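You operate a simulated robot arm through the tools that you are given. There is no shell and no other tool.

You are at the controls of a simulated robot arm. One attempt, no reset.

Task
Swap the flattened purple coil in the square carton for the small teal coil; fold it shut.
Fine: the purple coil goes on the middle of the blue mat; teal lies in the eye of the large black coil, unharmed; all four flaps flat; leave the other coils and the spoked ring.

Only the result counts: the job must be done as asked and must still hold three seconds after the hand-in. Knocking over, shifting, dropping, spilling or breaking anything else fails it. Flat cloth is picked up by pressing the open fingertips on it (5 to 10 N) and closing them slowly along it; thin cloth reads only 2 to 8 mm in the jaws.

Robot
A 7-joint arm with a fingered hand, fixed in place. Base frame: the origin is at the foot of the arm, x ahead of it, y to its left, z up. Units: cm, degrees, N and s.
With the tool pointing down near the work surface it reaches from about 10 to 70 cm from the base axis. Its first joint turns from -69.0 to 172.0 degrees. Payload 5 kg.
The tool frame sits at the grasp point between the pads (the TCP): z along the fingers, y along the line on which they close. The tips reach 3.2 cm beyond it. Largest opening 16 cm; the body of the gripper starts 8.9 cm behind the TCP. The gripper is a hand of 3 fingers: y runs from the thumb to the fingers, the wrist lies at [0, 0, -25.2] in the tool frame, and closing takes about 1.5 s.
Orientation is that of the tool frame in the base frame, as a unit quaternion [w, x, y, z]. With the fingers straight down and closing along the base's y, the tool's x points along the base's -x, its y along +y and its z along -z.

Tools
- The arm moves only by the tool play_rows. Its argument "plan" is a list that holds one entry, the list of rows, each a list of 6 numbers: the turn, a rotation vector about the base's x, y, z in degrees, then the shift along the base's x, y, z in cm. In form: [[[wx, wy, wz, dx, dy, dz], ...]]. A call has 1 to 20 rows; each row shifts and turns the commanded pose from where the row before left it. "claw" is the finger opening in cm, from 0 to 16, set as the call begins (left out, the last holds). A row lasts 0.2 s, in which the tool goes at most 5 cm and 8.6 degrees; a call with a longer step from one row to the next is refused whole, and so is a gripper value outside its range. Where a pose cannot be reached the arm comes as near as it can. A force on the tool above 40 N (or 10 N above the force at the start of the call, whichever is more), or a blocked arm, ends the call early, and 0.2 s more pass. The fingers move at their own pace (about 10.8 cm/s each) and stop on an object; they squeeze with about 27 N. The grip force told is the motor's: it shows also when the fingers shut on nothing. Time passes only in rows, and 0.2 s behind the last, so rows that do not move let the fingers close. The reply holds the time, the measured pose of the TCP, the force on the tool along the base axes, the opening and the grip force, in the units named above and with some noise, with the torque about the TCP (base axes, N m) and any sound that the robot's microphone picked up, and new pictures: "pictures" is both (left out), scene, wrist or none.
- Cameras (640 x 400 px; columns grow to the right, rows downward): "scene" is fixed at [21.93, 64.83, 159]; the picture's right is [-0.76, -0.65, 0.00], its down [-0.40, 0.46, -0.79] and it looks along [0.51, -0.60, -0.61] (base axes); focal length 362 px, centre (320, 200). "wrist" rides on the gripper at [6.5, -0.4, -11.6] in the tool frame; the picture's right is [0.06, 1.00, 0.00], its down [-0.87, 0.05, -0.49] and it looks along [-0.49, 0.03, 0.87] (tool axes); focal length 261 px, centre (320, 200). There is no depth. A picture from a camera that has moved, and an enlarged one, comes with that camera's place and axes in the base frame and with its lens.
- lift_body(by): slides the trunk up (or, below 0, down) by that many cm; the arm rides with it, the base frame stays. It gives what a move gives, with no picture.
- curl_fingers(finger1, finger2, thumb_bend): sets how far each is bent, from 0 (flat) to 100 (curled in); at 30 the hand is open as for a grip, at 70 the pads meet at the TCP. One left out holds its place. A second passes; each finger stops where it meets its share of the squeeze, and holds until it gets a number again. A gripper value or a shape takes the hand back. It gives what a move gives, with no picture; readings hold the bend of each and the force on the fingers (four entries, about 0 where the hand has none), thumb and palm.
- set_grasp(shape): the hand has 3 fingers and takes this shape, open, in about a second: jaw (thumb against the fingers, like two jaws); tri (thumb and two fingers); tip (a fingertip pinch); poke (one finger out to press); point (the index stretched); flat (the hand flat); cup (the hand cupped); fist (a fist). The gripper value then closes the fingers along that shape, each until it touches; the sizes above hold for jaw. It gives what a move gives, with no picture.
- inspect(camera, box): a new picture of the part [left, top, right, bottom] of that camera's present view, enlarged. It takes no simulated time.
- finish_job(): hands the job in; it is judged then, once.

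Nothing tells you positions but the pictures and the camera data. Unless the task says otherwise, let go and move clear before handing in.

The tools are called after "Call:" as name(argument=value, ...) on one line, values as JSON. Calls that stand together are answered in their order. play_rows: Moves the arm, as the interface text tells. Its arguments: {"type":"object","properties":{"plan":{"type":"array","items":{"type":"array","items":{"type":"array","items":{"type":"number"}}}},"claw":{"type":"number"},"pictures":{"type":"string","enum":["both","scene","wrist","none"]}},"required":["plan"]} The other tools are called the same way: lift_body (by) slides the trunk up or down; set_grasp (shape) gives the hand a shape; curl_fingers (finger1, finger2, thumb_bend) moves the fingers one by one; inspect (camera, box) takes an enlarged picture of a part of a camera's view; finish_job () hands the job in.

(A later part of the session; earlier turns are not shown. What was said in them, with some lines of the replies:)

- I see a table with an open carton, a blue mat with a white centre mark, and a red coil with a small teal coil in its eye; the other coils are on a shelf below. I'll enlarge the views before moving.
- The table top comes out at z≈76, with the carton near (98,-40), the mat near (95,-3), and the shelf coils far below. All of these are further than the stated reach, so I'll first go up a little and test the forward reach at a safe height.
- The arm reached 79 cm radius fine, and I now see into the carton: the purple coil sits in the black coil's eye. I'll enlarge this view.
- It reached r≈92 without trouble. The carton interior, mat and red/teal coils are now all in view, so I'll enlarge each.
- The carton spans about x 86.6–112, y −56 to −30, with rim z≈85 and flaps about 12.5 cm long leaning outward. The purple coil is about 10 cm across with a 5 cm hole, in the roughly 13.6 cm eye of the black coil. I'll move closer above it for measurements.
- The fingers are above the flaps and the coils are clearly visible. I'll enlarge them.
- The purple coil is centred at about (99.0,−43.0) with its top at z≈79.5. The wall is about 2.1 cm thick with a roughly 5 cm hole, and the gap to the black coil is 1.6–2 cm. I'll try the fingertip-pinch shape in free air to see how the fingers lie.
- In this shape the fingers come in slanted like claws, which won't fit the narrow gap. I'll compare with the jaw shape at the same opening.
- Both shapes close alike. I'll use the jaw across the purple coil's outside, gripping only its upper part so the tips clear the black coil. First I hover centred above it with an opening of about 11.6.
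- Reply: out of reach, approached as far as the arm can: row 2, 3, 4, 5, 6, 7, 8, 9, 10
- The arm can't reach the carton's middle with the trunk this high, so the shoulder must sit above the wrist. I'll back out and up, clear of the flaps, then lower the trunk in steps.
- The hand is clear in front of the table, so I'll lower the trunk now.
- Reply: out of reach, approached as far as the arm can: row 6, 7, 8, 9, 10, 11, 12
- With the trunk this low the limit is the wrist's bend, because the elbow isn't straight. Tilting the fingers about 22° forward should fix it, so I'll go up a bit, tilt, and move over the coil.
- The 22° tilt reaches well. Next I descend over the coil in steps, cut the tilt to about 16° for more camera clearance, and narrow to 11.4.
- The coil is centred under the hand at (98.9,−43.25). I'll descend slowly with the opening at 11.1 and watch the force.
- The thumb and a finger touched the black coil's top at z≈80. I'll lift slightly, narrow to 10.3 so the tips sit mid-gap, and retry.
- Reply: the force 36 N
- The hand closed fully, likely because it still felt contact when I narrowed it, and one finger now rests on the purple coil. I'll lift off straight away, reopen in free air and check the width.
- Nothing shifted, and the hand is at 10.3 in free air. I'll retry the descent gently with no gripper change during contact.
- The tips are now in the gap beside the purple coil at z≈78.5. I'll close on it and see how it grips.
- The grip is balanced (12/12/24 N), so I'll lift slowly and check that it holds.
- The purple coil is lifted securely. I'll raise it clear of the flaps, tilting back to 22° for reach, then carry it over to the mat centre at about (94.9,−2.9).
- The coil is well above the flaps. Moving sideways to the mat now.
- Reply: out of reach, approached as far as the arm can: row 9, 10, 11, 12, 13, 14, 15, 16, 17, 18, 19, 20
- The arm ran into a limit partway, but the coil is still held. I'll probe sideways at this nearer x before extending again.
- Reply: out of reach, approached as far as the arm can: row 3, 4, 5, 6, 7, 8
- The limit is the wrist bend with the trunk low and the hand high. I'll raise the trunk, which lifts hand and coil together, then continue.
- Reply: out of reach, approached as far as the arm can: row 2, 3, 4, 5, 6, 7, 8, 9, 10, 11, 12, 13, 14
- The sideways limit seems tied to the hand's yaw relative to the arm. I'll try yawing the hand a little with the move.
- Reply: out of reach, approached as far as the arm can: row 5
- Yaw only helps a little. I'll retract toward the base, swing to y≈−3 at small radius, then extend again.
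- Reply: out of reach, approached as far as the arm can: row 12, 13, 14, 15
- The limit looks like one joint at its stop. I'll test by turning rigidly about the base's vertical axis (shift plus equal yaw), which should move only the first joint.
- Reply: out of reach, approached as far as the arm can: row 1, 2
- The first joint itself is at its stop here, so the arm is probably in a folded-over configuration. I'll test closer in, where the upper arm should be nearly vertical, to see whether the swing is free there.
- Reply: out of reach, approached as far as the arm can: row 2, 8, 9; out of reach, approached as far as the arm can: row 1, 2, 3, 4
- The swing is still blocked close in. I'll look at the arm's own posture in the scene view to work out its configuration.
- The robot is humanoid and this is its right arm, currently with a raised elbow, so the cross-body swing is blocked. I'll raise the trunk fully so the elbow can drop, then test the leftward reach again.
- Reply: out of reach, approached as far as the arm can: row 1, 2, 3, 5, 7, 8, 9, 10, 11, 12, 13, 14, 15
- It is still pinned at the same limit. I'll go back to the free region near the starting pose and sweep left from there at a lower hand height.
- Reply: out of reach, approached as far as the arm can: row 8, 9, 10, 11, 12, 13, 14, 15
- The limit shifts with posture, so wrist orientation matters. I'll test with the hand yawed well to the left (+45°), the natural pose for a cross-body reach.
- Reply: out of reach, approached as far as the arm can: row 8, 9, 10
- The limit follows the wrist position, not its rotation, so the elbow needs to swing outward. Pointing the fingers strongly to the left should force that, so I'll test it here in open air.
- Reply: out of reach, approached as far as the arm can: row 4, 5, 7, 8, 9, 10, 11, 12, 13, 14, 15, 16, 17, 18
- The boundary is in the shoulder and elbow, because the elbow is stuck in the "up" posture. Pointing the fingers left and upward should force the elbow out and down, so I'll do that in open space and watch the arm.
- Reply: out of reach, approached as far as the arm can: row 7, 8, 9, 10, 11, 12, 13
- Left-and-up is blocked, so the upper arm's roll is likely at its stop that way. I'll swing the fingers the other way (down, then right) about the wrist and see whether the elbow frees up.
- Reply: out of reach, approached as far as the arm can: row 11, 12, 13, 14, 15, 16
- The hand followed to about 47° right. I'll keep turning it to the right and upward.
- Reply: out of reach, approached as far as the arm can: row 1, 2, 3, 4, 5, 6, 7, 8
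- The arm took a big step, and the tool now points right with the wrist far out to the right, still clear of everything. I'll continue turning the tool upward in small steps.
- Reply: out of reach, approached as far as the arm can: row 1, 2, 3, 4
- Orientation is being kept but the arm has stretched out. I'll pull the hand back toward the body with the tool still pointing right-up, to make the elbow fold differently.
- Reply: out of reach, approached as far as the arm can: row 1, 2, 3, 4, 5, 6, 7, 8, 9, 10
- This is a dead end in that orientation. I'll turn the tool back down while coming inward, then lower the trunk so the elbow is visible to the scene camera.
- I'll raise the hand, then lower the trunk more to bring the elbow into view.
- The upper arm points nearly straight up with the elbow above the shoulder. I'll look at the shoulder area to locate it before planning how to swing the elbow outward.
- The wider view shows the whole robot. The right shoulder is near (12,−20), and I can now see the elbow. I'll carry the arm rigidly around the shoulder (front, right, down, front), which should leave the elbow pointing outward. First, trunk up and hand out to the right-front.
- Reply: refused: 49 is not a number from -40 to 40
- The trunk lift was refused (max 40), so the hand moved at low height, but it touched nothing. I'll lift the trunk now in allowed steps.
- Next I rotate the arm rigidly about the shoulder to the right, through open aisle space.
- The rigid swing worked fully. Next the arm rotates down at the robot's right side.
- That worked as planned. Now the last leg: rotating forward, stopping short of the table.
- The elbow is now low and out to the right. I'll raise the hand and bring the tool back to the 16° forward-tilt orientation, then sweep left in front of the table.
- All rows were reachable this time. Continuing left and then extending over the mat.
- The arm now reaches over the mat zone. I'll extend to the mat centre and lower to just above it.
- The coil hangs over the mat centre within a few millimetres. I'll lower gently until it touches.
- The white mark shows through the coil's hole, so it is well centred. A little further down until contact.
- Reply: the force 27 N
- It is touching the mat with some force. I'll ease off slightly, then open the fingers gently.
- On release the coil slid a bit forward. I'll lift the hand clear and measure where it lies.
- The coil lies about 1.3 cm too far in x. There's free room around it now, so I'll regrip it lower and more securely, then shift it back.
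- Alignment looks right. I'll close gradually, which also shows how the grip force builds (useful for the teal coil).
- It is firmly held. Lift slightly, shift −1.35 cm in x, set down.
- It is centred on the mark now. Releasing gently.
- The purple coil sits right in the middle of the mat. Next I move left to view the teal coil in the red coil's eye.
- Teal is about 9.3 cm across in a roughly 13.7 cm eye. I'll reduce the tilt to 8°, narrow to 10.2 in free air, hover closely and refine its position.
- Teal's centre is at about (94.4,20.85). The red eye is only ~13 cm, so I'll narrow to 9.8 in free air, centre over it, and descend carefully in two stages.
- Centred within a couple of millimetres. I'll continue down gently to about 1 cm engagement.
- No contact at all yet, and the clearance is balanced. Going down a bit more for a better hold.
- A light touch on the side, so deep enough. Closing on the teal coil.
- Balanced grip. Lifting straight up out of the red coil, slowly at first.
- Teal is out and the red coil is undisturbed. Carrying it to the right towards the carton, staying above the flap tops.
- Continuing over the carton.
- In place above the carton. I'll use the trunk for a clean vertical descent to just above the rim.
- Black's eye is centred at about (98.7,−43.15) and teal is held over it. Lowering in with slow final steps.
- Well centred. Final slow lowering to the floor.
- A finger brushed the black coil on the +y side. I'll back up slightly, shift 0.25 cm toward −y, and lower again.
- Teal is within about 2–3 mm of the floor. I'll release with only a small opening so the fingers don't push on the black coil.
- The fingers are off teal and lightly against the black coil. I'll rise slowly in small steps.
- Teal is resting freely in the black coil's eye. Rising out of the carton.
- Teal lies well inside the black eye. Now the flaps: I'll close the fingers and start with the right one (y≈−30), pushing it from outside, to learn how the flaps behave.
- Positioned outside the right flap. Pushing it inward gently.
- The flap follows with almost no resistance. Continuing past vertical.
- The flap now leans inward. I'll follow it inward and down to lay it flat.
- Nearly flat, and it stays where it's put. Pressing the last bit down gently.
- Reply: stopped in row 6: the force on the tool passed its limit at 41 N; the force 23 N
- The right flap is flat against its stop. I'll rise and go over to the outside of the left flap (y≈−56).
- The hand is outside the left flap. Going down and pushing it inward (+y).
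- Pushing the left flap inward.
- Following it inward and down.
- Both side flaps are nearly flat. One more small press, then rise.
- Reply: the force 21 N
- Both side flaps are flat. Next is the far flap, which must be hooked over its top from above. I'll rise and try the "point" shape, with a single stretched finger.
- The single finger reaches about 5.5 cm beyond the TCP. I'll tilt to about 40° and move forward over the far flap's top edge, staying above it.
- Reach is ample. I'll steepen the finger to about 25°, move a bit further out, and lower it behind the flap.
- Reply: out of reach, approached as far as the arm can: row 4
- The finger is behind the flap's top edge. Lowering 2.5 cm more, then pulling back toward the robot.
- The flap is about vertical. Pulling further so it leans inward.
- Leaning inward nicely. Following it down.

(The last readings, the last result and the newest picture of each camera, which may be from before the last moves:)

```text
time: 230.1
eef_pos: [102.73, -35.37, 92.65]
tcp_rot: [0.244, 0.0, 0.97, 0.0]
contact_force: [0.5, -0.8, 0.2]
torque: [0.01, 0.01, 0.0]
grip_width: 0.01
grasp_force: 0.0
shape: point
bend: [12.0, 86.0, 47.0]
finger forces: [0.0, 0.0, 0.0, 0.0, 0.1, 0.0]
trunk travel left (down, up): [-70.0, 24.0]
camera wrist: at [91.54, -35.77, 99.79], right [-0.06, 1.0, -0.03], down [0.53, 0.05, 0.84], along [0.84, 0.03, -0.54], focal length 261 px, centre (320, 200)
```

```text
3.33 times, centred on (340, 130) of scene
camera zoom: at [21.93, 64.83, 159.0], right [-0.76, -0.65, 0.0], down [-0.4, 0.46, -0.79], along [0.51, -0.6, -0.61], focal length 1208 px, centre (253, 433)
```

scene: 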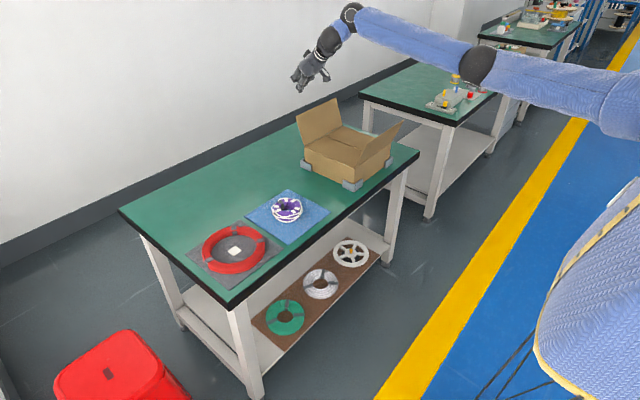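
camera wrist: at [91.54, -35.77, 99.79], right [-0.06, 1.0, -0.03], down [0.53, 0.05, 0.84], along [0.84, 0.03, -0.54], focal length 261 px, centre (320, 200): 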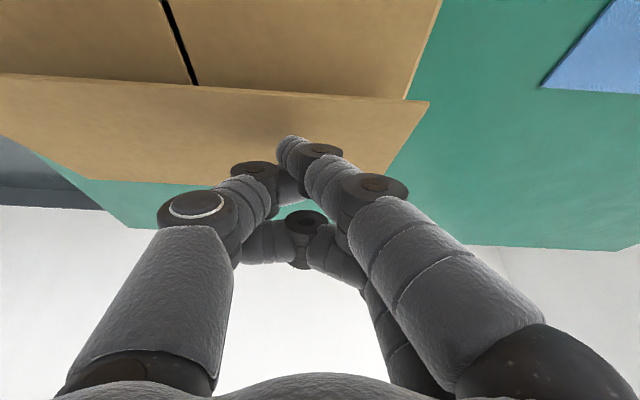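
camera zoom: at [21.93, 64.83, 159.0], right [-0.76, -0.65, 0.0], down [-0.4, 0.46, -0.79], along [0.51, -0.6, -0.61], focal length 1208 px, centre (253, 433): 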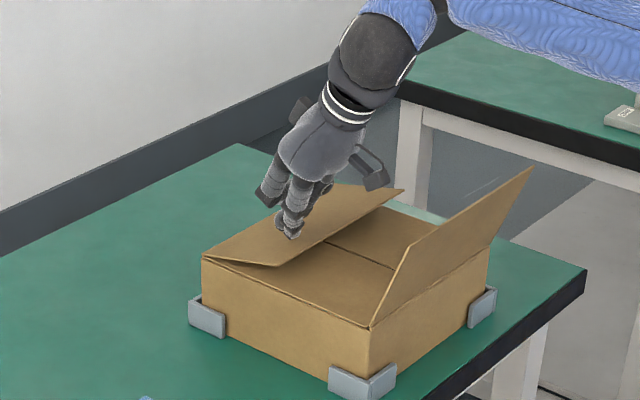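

Nearly down. Pressing the remaining part gently.

Call:
play_rows(plan=[[[0, 0, 0, -0.7, 0, -0.4], [0, 0, 0, -0.7, 0, -0.4], [0, 0, 0, -0.4, 0, -0.4], [0, 0, 0, 0, 0, -0.3], [0, 0, 0, 0, 0, -0.3], [0, 0, 0, 0, 0, -0.3], [0, 0, 0, 0, 0, 0]]], pictures="wrist")

Call:
inspect(camera="scene", box=[300, 100, 400, 190])

```text
time: 231.7
eef_pos: [101.03, -35.24, 90.64]
tcp_rot: [0.243, -0.001, 0.97, 0.001]
contact_force: [-0.9, -0.6, -0.3]
torque: [-0.02, 0.05, -0.03]
grip_width: 0.0
grasp_force: 0.0
shape: point
bend: [12.0, 86.0, 47.0]
finger forces: [0.0, 0.0, 0.0, 0.1, 0.0, 0.0]
trunk travel left (down, up): [-70.0, 24.0]
camera wrist: at [89.82, -35.79, 97.71], right [-0.06, 1.0, -0.03], down [0.53, 0.05, 0.84], along [0.84, 0.03, -0.54], focal length 261 px, centre (320, 200)
```

wrist: 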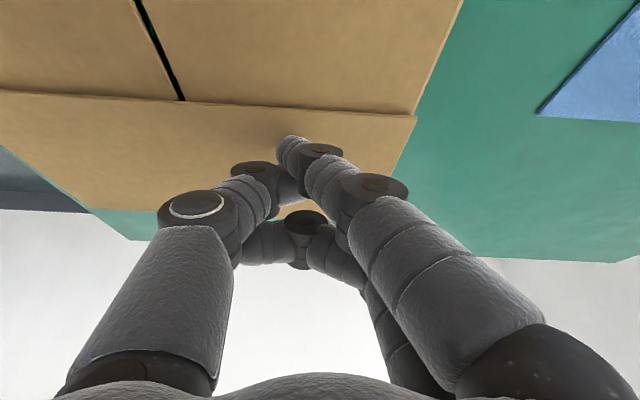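

```text
4.44 times, centred on (350, 145) of scene
camera zoom: at [21.93, 64.83, 159.0], right [-0.76, -0.65, 0.0], down [-0.4, 0.46, -0.79], along [0.51, -0.6, -0.61], focal length 1610 px, centre (187, 444)
```

zoom: 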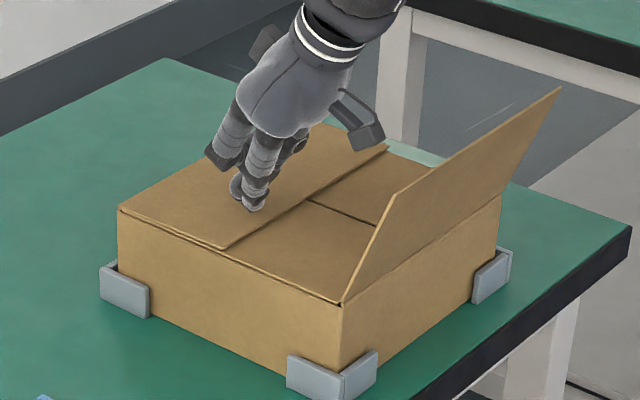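

Nearly flat now. A few more small steps down until it meets the side flaps.

Call:
play_rows(plan=[[[0, 0, 0, -0.2, 0, -0.25], [0, 0, 0, 0, 0, -0.25], [0, 0, 0, 0, 0, -0.25], [0, 0, 0, 0, 0, -0.25], [0, 0, 0, 0, 0, 0]]], pictures="none")

Call:
inspect(camera="scene", box=[300, 100, 400, 190])

```text
time: 232.9
eef_pos: [100.86, -35.17, 90.32]
tcp_rot: [0.247, 0.0, 0.969, 0.001]
contact_force: [13.5, -0.8, 36.8]
torque: [-0.59, -0.55, 0.22]
grip_width: 0.01
grasp_force: 0.0
shape: point
bend: [14.0, 86.0, 46.0]
finger forces: [71.5, 0.1, 0.1, 0.1, 0.1, 0.0]
trunk travel left (down, up): [-70.0, 24.0]
```

```text
4.44 times, centred on (350, 145) of scene
camera zoom: at [21.93, 64.83, 159.0], right [-0.76, -0.65, 0.0], down [-0.4, 0.46, -0.79], along [0.51, -0.6, -0.61], focal length 1610 px, centre (187, 444)
```

zoom: 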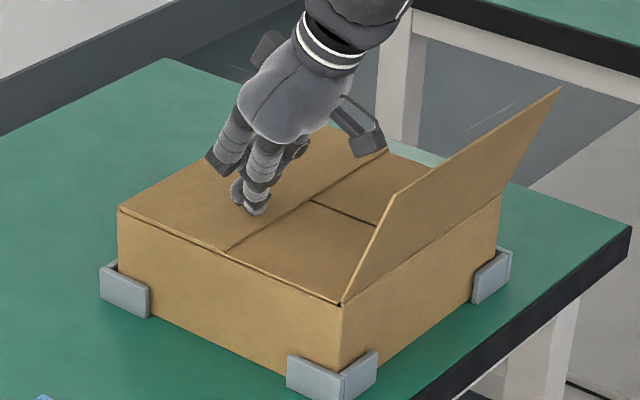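

The far flap is flat. Rising, moving back in front of the near flap.

Call:
play_rows(plan=[[[0, 0, 0, 0, 0, 0.5], [0, 0, 0, 0, 0, 1], [0, 0, 0, 0, 0, 2.5], [0, 0, 0, 0, 0, 3], [0, 0, 0, 0, 0, 3], [0, 0, 0, 0, 0, 3], [0, 0, 0, -2, -0.5, 3], [0, 0, 0, -3, -0.5, 2], [0, 0, 0, -3, -1, 0], [0, 0, 0, -3.5, -1, 0], [0, 0, 0, -3.5, -1, 0], [0, 0, 0, -3.5, -1, 0], [0, 0, 0, -3.5, -1, 0], [0, 0, 0, -3.5, -1, 0], [0, 0, 0, -3.5, -1, 0], [0, 0, 0, -3, 0, 0], [0, 0, 0, 0, 0, 0]]], pictures="wrist")

Call:
inspect(camera="scene", box=[290, 60, 430, 200])

```text
time: 236.5
eef_pos: [69.13, -43.3, 107.47]
tcp_rot: [0.242, -0.001, 0.97, 0.001]
contact_force: [0.0, -1.0, 0.3]
torque: [0.02, -0.01, 0.02]
grip_width: 0.0
grasp_force: 0.0
shape: point
bend: [12.0, 87.0, 47.0]
finger forces: [0.1, 0.0, 0.0, 0.0, 0.0, 0.0]
trunk travel left (down, up): [-70.0, 24.0]
camera wrist: at [57.76, -43.75, 114.6], right [-0.06, 1.0, -0.03], down [0.53, 0.05, 0.84], along [0.84, 0.03, -0.54], focal length 261 px, centre (320, 200)
```

wrist: 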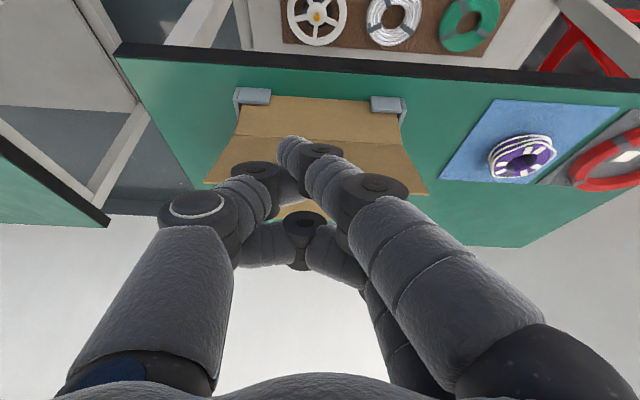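

```text
2.86 times, centred on (360, 130) of scene
camera zoom: at [21.93, 64.83, 159.0], right [-0.76, -0.65, 0.0], down [-0.4, 0.46, -0.79], along [0.51, -0.6, -0.61], focal length 1035 px, centre (206, 400)
```

zoom: 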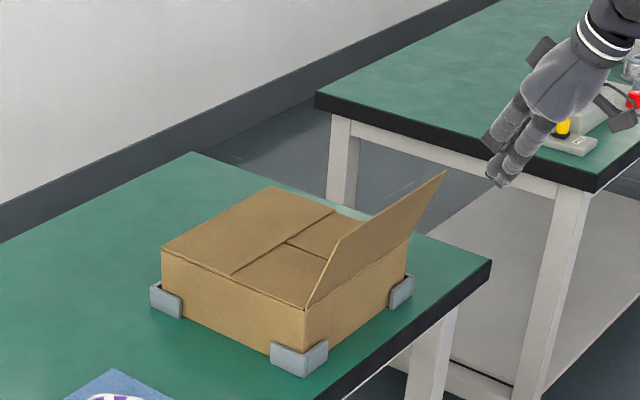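

Three flaps are flat. Lowering in front of the near flap and pushing it inward (+x).

Call:
play_rows(plan=[[[0, 0, 0, 0, 0, -2], [0, 0, 0, 0, 0, -2.5], [0, 0, 0, 0, 0, -2.5], [0, 0, 0, 0, 0, -2.5], [0, 0, 0, 0, 0, -0.5], [0, 0, 0, 2, 0, 0], [0, 0, 0, 2, 0, 0], [0, 0, 0, 2, 0, 0], [0, 0, 0, 2, 0, 0], [0, 0, 0, 1.5, 0, 0], [0, 0, 0, 1, 0, 0], [0, 0, 0, 1, 0, 0], [0, 0, 0, 1, 0, 0], [0, 0, 0, 1, 0, 0], [0, 0, 0, 0, 0, 0]]], pictures="wrist")

Call:
inspect(camera="scene", box=[290, 60, 430, 200])

```text
time: 239.7
eef_pos: [82.32, -43.24, 97.57]
tcp_rot: [0.244, 0.0, 0.97, 0.001]
contact_force: [0.3, 0.3, 0.1]
torque: [0.03, -0.01, 0.02]
grip_width: 0.0
grasp_force: 0.0
shape: point
bend: [12.0, 87.0, 47.0]
finger forces: [0.0, 0.0, 0.1, 0.1, 0.0, 0.0]
trunk travel left (down, up): [-70.0, 24.0]
camera wrist: at [71.04, -43.78, 104.77], right [-0.06, 1.0, -0.03], down [0.53, 0.05, 0.84], along [0.84, 0.03, -0.54], focal length 261 px, centre (320, 200)
```

wrist: 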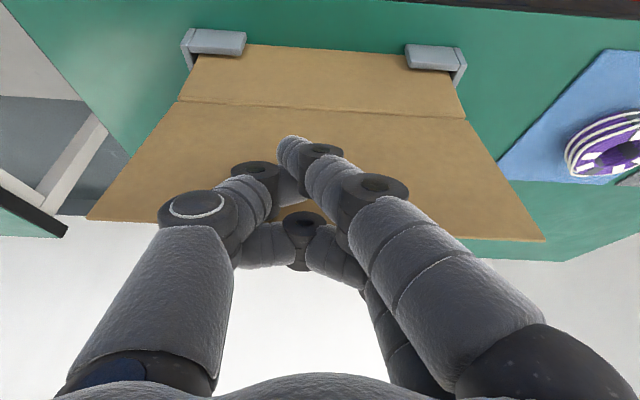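

```text
2.86 times, centred on (360, 130) of scene
camera zoom: at [21.93, 64.83, 159.0], right [-0.76, -0.65, 0.0], down [-0.4, 0.46, -0.79], along [0.51, -0.6, -0.61], focal length 1035 px, centre (206, 400)
```

zoom: 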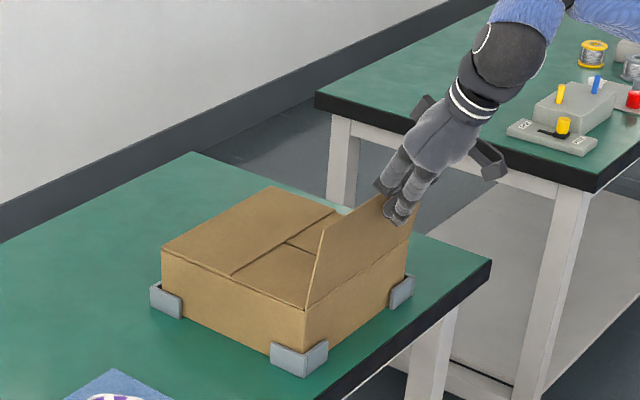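

Continuing to push it over.

Call:
play_rows(plan=[[[0, 0, 0, 1, 0, 0], [0, 0, 0, 1, 0, 0], [0, 0, 0, 1, 0, 0], [0, 0, 0, 1, 0, 0.2], [0, 0, 0, 1, 0, 0.2], [0, 0, 0, 1, 0, 0], [0, 0, 0, 1, 0, -0.3], [0, 0, 0, 0, 0, 0]]], pictures="none")

Call:
inspect(camera="scene", box=[290, 60, 430, 200])

```text
time: 241.5
eef_pos: [89.26, -43.42, 97.74]
tcp_rot: [0.244, 0.0, 0.97, 0.0]
contact_force: [-0.5, -0.3, 0.0]
torque: [0.03, 0.02, 0.0]
grip_width: 0.01
grasp_force: 0.0
shape: point
bend: [12.0, 87.0, 47.0]
finger forces: [0.0, 0.0, 0.1, 0.0, 0.1, 0.1]
trunk travel left (down, up): [-70.0, 24.0]
```

```text
2.86 times, centred on (360, 130) of scene
camera zoom: at [21.93, 64.83, 159.0], right [-0.76, -0.65, 0.0], down [-0.4, 0.46, -0.79], along [0.51, -0.6, -0.61], focal length 1035 px, centre (206, 400)
```

zoom: 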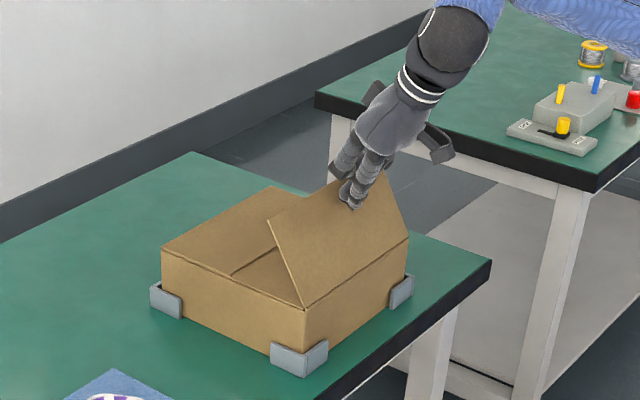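

Following it down flat.

Call:
play_rows(plan=[[[0, 0, 0, 1, 0, -0.5], [0, 0, 0, 1, 0, -0.7], [0, 0, 0, 1, 0, -0.8], [0, 0, 0, 0.8, 0, -0.9], [0, 0, 0, 0.5, 0, -0.9], [0, 0, 0, 0.3, 0, -0.8], [0, 0, 0, 0, 0, -0.7], [0, 0, 0, 0, 0, 0]]], pictures="none")

Call:
inspect(camera="scene", box=[300, 100, 400, 190])

```text
time: 243.3
eef_pos: [93.9, -43.31, 92.48]
tcp_rot: [0.244, 0.0, 0.97, 0.001]
contact_force: [0.4, -0.6, -0.2]
torque: [0.01, -0.01, -0.01]
grip_width: 0.02
grasp_force: 0.1
shape: point
bend: [12.0, 88.0, 47.0]
finger forces: [0.0, 0.1, 0.0, 0.0, 0.0, 0.0]
trunk travel left (down, up): [-70.0, 24.0]
```

```text
4.44 times, centred on (350, 145) of scene
camera zoom: at [21.93, 64.83, 159.0], right [-0.76, -0.65, 0.0], down [-0.4, 0.46, -0.79], along [0.51, -0.6, -0.61], focal length 1610 px, centre (187, 444)
```

zoom: 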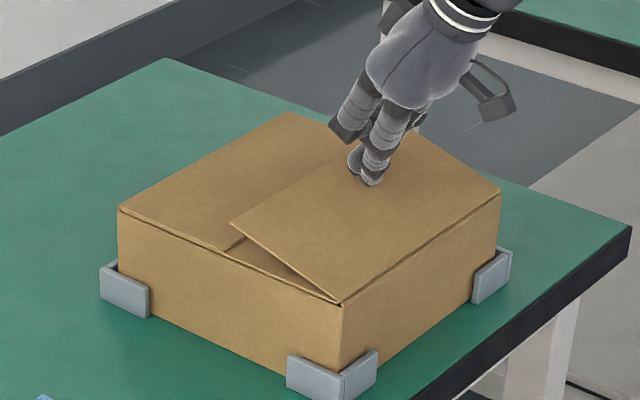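

Call:
play_rows(plan=[[[0, 0, 0, 0.3, 0, -0.5], [0, 0, 0, 0.3, 0, -0.5], [0, 0, 0, 0, 0, -0.4], [0, 0, 0, 0, 0, -0.3], [0, 0, 0, 0, 0, -0.2], [0, 0, 0, 0, 0, -0.15], [0, 0, 0, 0, 0, 0]]], pictures="none")

Call:
inspect(camera="scene", box=[300, 100, 400, 190])

```text
time: 244.9
eef_pos: [94.64, -43.29, 90.33]
tcp_rot: [0.244, -0.001, 0.97, 0.001]
contact_force: [-0.2, -0.9, 2.9]
torque: [-0.06, -0.02, -0.03]
grip_width: 0.0
grasp_force: 0.1
shape: point
bend: [12.0, 88.0, 47.0]
finger forces: [0.0, 0.1, 0.0, 0.1, 0.0, 0.1]
trunk travel left (down, up): [-70.0, 24.0]
```

```text
4.44 times, centred on (350, 145) of scene
camera zoom: at [21.93, 64.83, 159.0], right [-0.76, -0.65, 0.0], down [-0.4, 0.46, -0.79], along [0.51, -0.6, -0.61], focal length 1610 px, centre (187, 444)
```

zoom: 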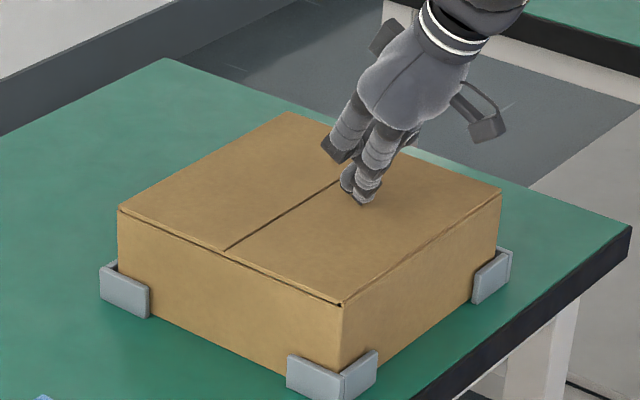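

All four flaps look flat. One tiny extra press, then I rise and retreat to check.

Call:
play_rows(plan=[[[0, 0, 0, 0, 0, -0.1], [0, 0, 0, 0, 0, -0.1], [0, 0, 0, 0, 0, 0]]], pictures="none")

Call:
play_rows(plan=[[[0, 0, 0, 0, 0, 0.5], [0, 0, 0, 0, 0, 1], [0, 0, 0, 0, 0, 2], [0, 0, 0, 0, 0, 3], [0, 0, 0, 0, 0, 3], [0, 0, 0, -2, 0, 3], [0, 0, 0, -3, 0, 3], [0, 0, 0, -3, 0, 3], [0, 0, 0, -3, 0, 1], [0, 0, 0, -3, 0, 0], [0, 0, 0, -3, 0, 0], [0, 0, 0, -3, 0, 0], [0, 0, 0, -3, 0, 0], [0, 0, 0, 0, 0, 0]]], pictures="both")

Call:
inspect(camera="scene", box=[300, 100, 400, 190])

Call:
inspect(camera="scene", box=[180, 170, 380, 340])

```text
time: 245.7
eef_pos: [94.59, -43.21, 90.37]
tcp_rot: [0.245, 0.0, 0.97, 0.0]
contact_force: [0.4, -0.2, 14.1]
torque: [-0.24, -0.01, 0.01]
grip_width: 0.0
grasp_force: 0.2
shape: point
bend: [13.0, 88.0, 47.0]
finger forces: [0.1, 0.0, 0.0, 0.0, 0.0, 0.1]
trunk travel left (down, up): [-70.0, 24.0]
```

```text
time: 248.7
eef_pos: [71.67, -43.21, 109.6]
tcp_rot: [0.243, 0.0, 0.97, 0.002]
contact_force: [0.3, -0.1, -1.1]
torque: [0.02, 0.0, 0.0]
grip_width: 0.0
grasp_force: 0.1
shape: point
bend: [12.0, 88.0, 47.0]
finger forces: [0.1, 0.0, 0.1, 0.1, 0.0, 0.1]
trunk travel left (down, up): [-70.0, 24.0]
camera wrist: at [60.45, -43.67, 116.75], right [-0.06, 1.0, -0.03], down [0.53, 0.05, 0.84], along [0.84, 0.03, -0.54], focal length 261 px, centre (320, 200)
```

scene: 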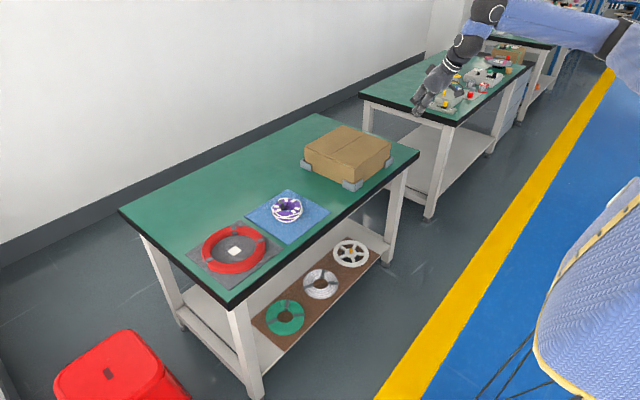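
wrist: 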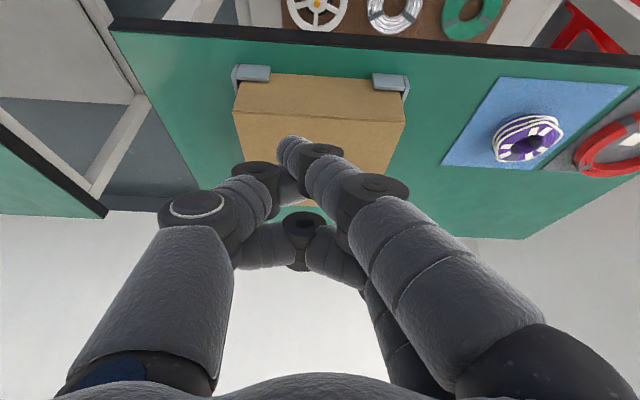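

```text
4.44 times, centred on (350, 145) of scene
camera zoom: at [21.93, 64.83, 159.0], right [-0.76, -0.65, 0.0], down [-0.4, 0.46, -0.79], along [0.51, -0.6, -0.61], focal length 1610 px, centre (187, 444)
```

zoom: 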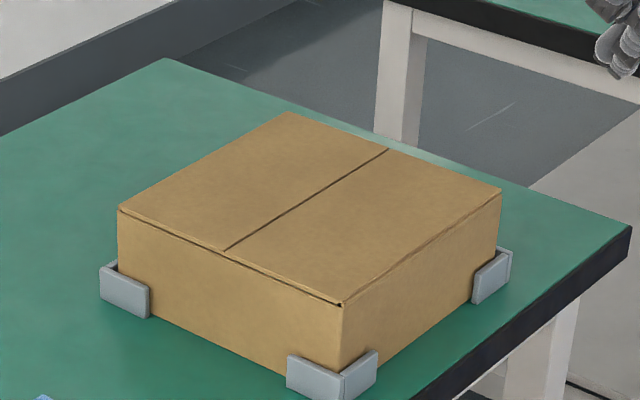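

```text
2.35 times, centred on (280, 255) of scene
camera zoom: at [21.93, 64.83, 159.0], right [-0.76, -0.65, 0.0], down [-0.4, 0.46, -0.79], along [0.51, -0.6, -0.61], focal length 852 px, centre (414, 71)
```

zoom: 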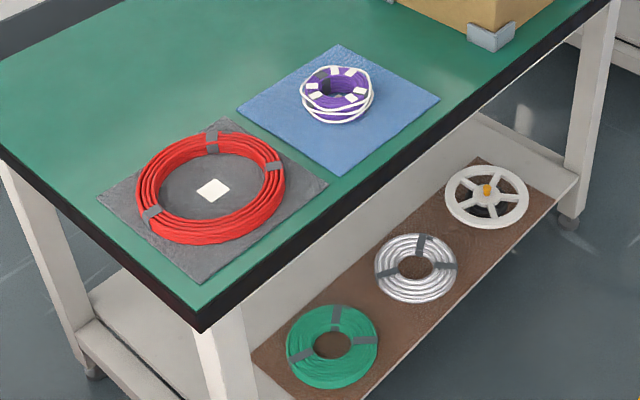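

The carton is closed flat, purple is mid-mat, and everything else is undisturbed. I'll wait a few seconds to confirm nothing springs back.

Call:
play_rows(plan=[[[0, 0, 0, -1, 0, 0], [0, 0, 0, -1, 0, 0], [0, 0, 0, 0, 0, 0], [0, 0, 0, 0, 0, 0], [0, 0, 0, 0, 0, 0], [0, 0, 0, 0, 0, 0], [0, 0, 0, 0, 0, 0], [0, 0, 0, 0, 0, 0], [0, 0, 0, 0, 0, 0], [0, 0, 0, 0, 0, 0], [0, 0, 0, 0, 0, 0], [0, 0, 0, 0, 0, 0], [0, 0, 0, 0, 0, 0], [0, 0, 0, 0, 0, 0], [0, 0, 0, 0, 0, 0]]], pictures="none")

Call:
inspect(camera="scene", box=[300, 100, 400, 190])

```text
time: 251.9
eef_pos: [69.77, -43.07, 109.62]
tcp_rot: [0.244, -0.001, 0.97, 0.002]
contact_force: [-0.2, -0.1, -0.2]
torque: [0.01, 0.03, 0.01]
grip_width: 0.02
grasp_force: 0.1
shape: point
bend: [12.0, 88.0, 47.0]
finger forces: [0.0, 0.0, 0.0, 0.0, 0.0, 0.0]
trunk travel left (down, up): [-70.0, 24.0]
```

```text
4.44 times, centred on (350, 145) of scene
camera zoom: at [21.93, 64.83, 159.0], right [-0.76, -0.65, 0.0], down [-0.4, 0.46, -0.79], along [0.51, -0.6, -0.61], focal length 1610 px, centre (187, 444)
```

zoom: 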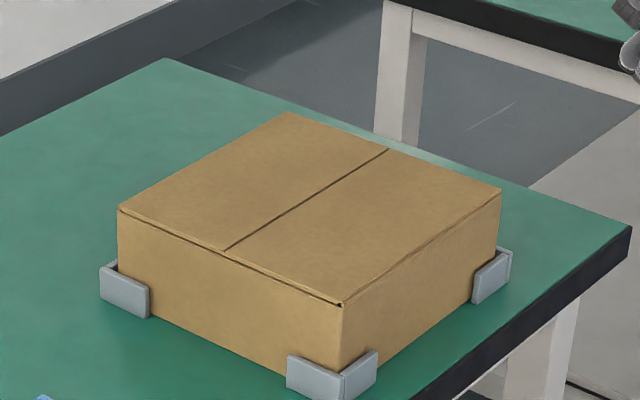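

The flaps stayed flat after the wait, the hand is clear, and all items are in place, so I'm handing the job in.

Call:
finish_job()

```text
The job is handed in.
```

The coils are swapped, the carton is folded shut, and the job is handed in. I don't have the judge's verdict.

- **Purple coil:** it sits on the middle of the blue mat, over the white mark. My first release let it slide about 1.3 cm, so I regripped it and set it down again.
- **Teal coil:** it lay loose in the eye of the black coil when I last saw it, before closing the flaps. I saw no damage; the hand squeezed it at its usual 27 N or so.
- **Flaps:** all four are flat, and they had not moved after about six seconds.
- **Other items:** the red coil, the shelf coils and the spoked ring look untouched. While working inside the carton, the fingers brushed the black coil, and one also pressed on the purple coil. Neither coil moved visibly.
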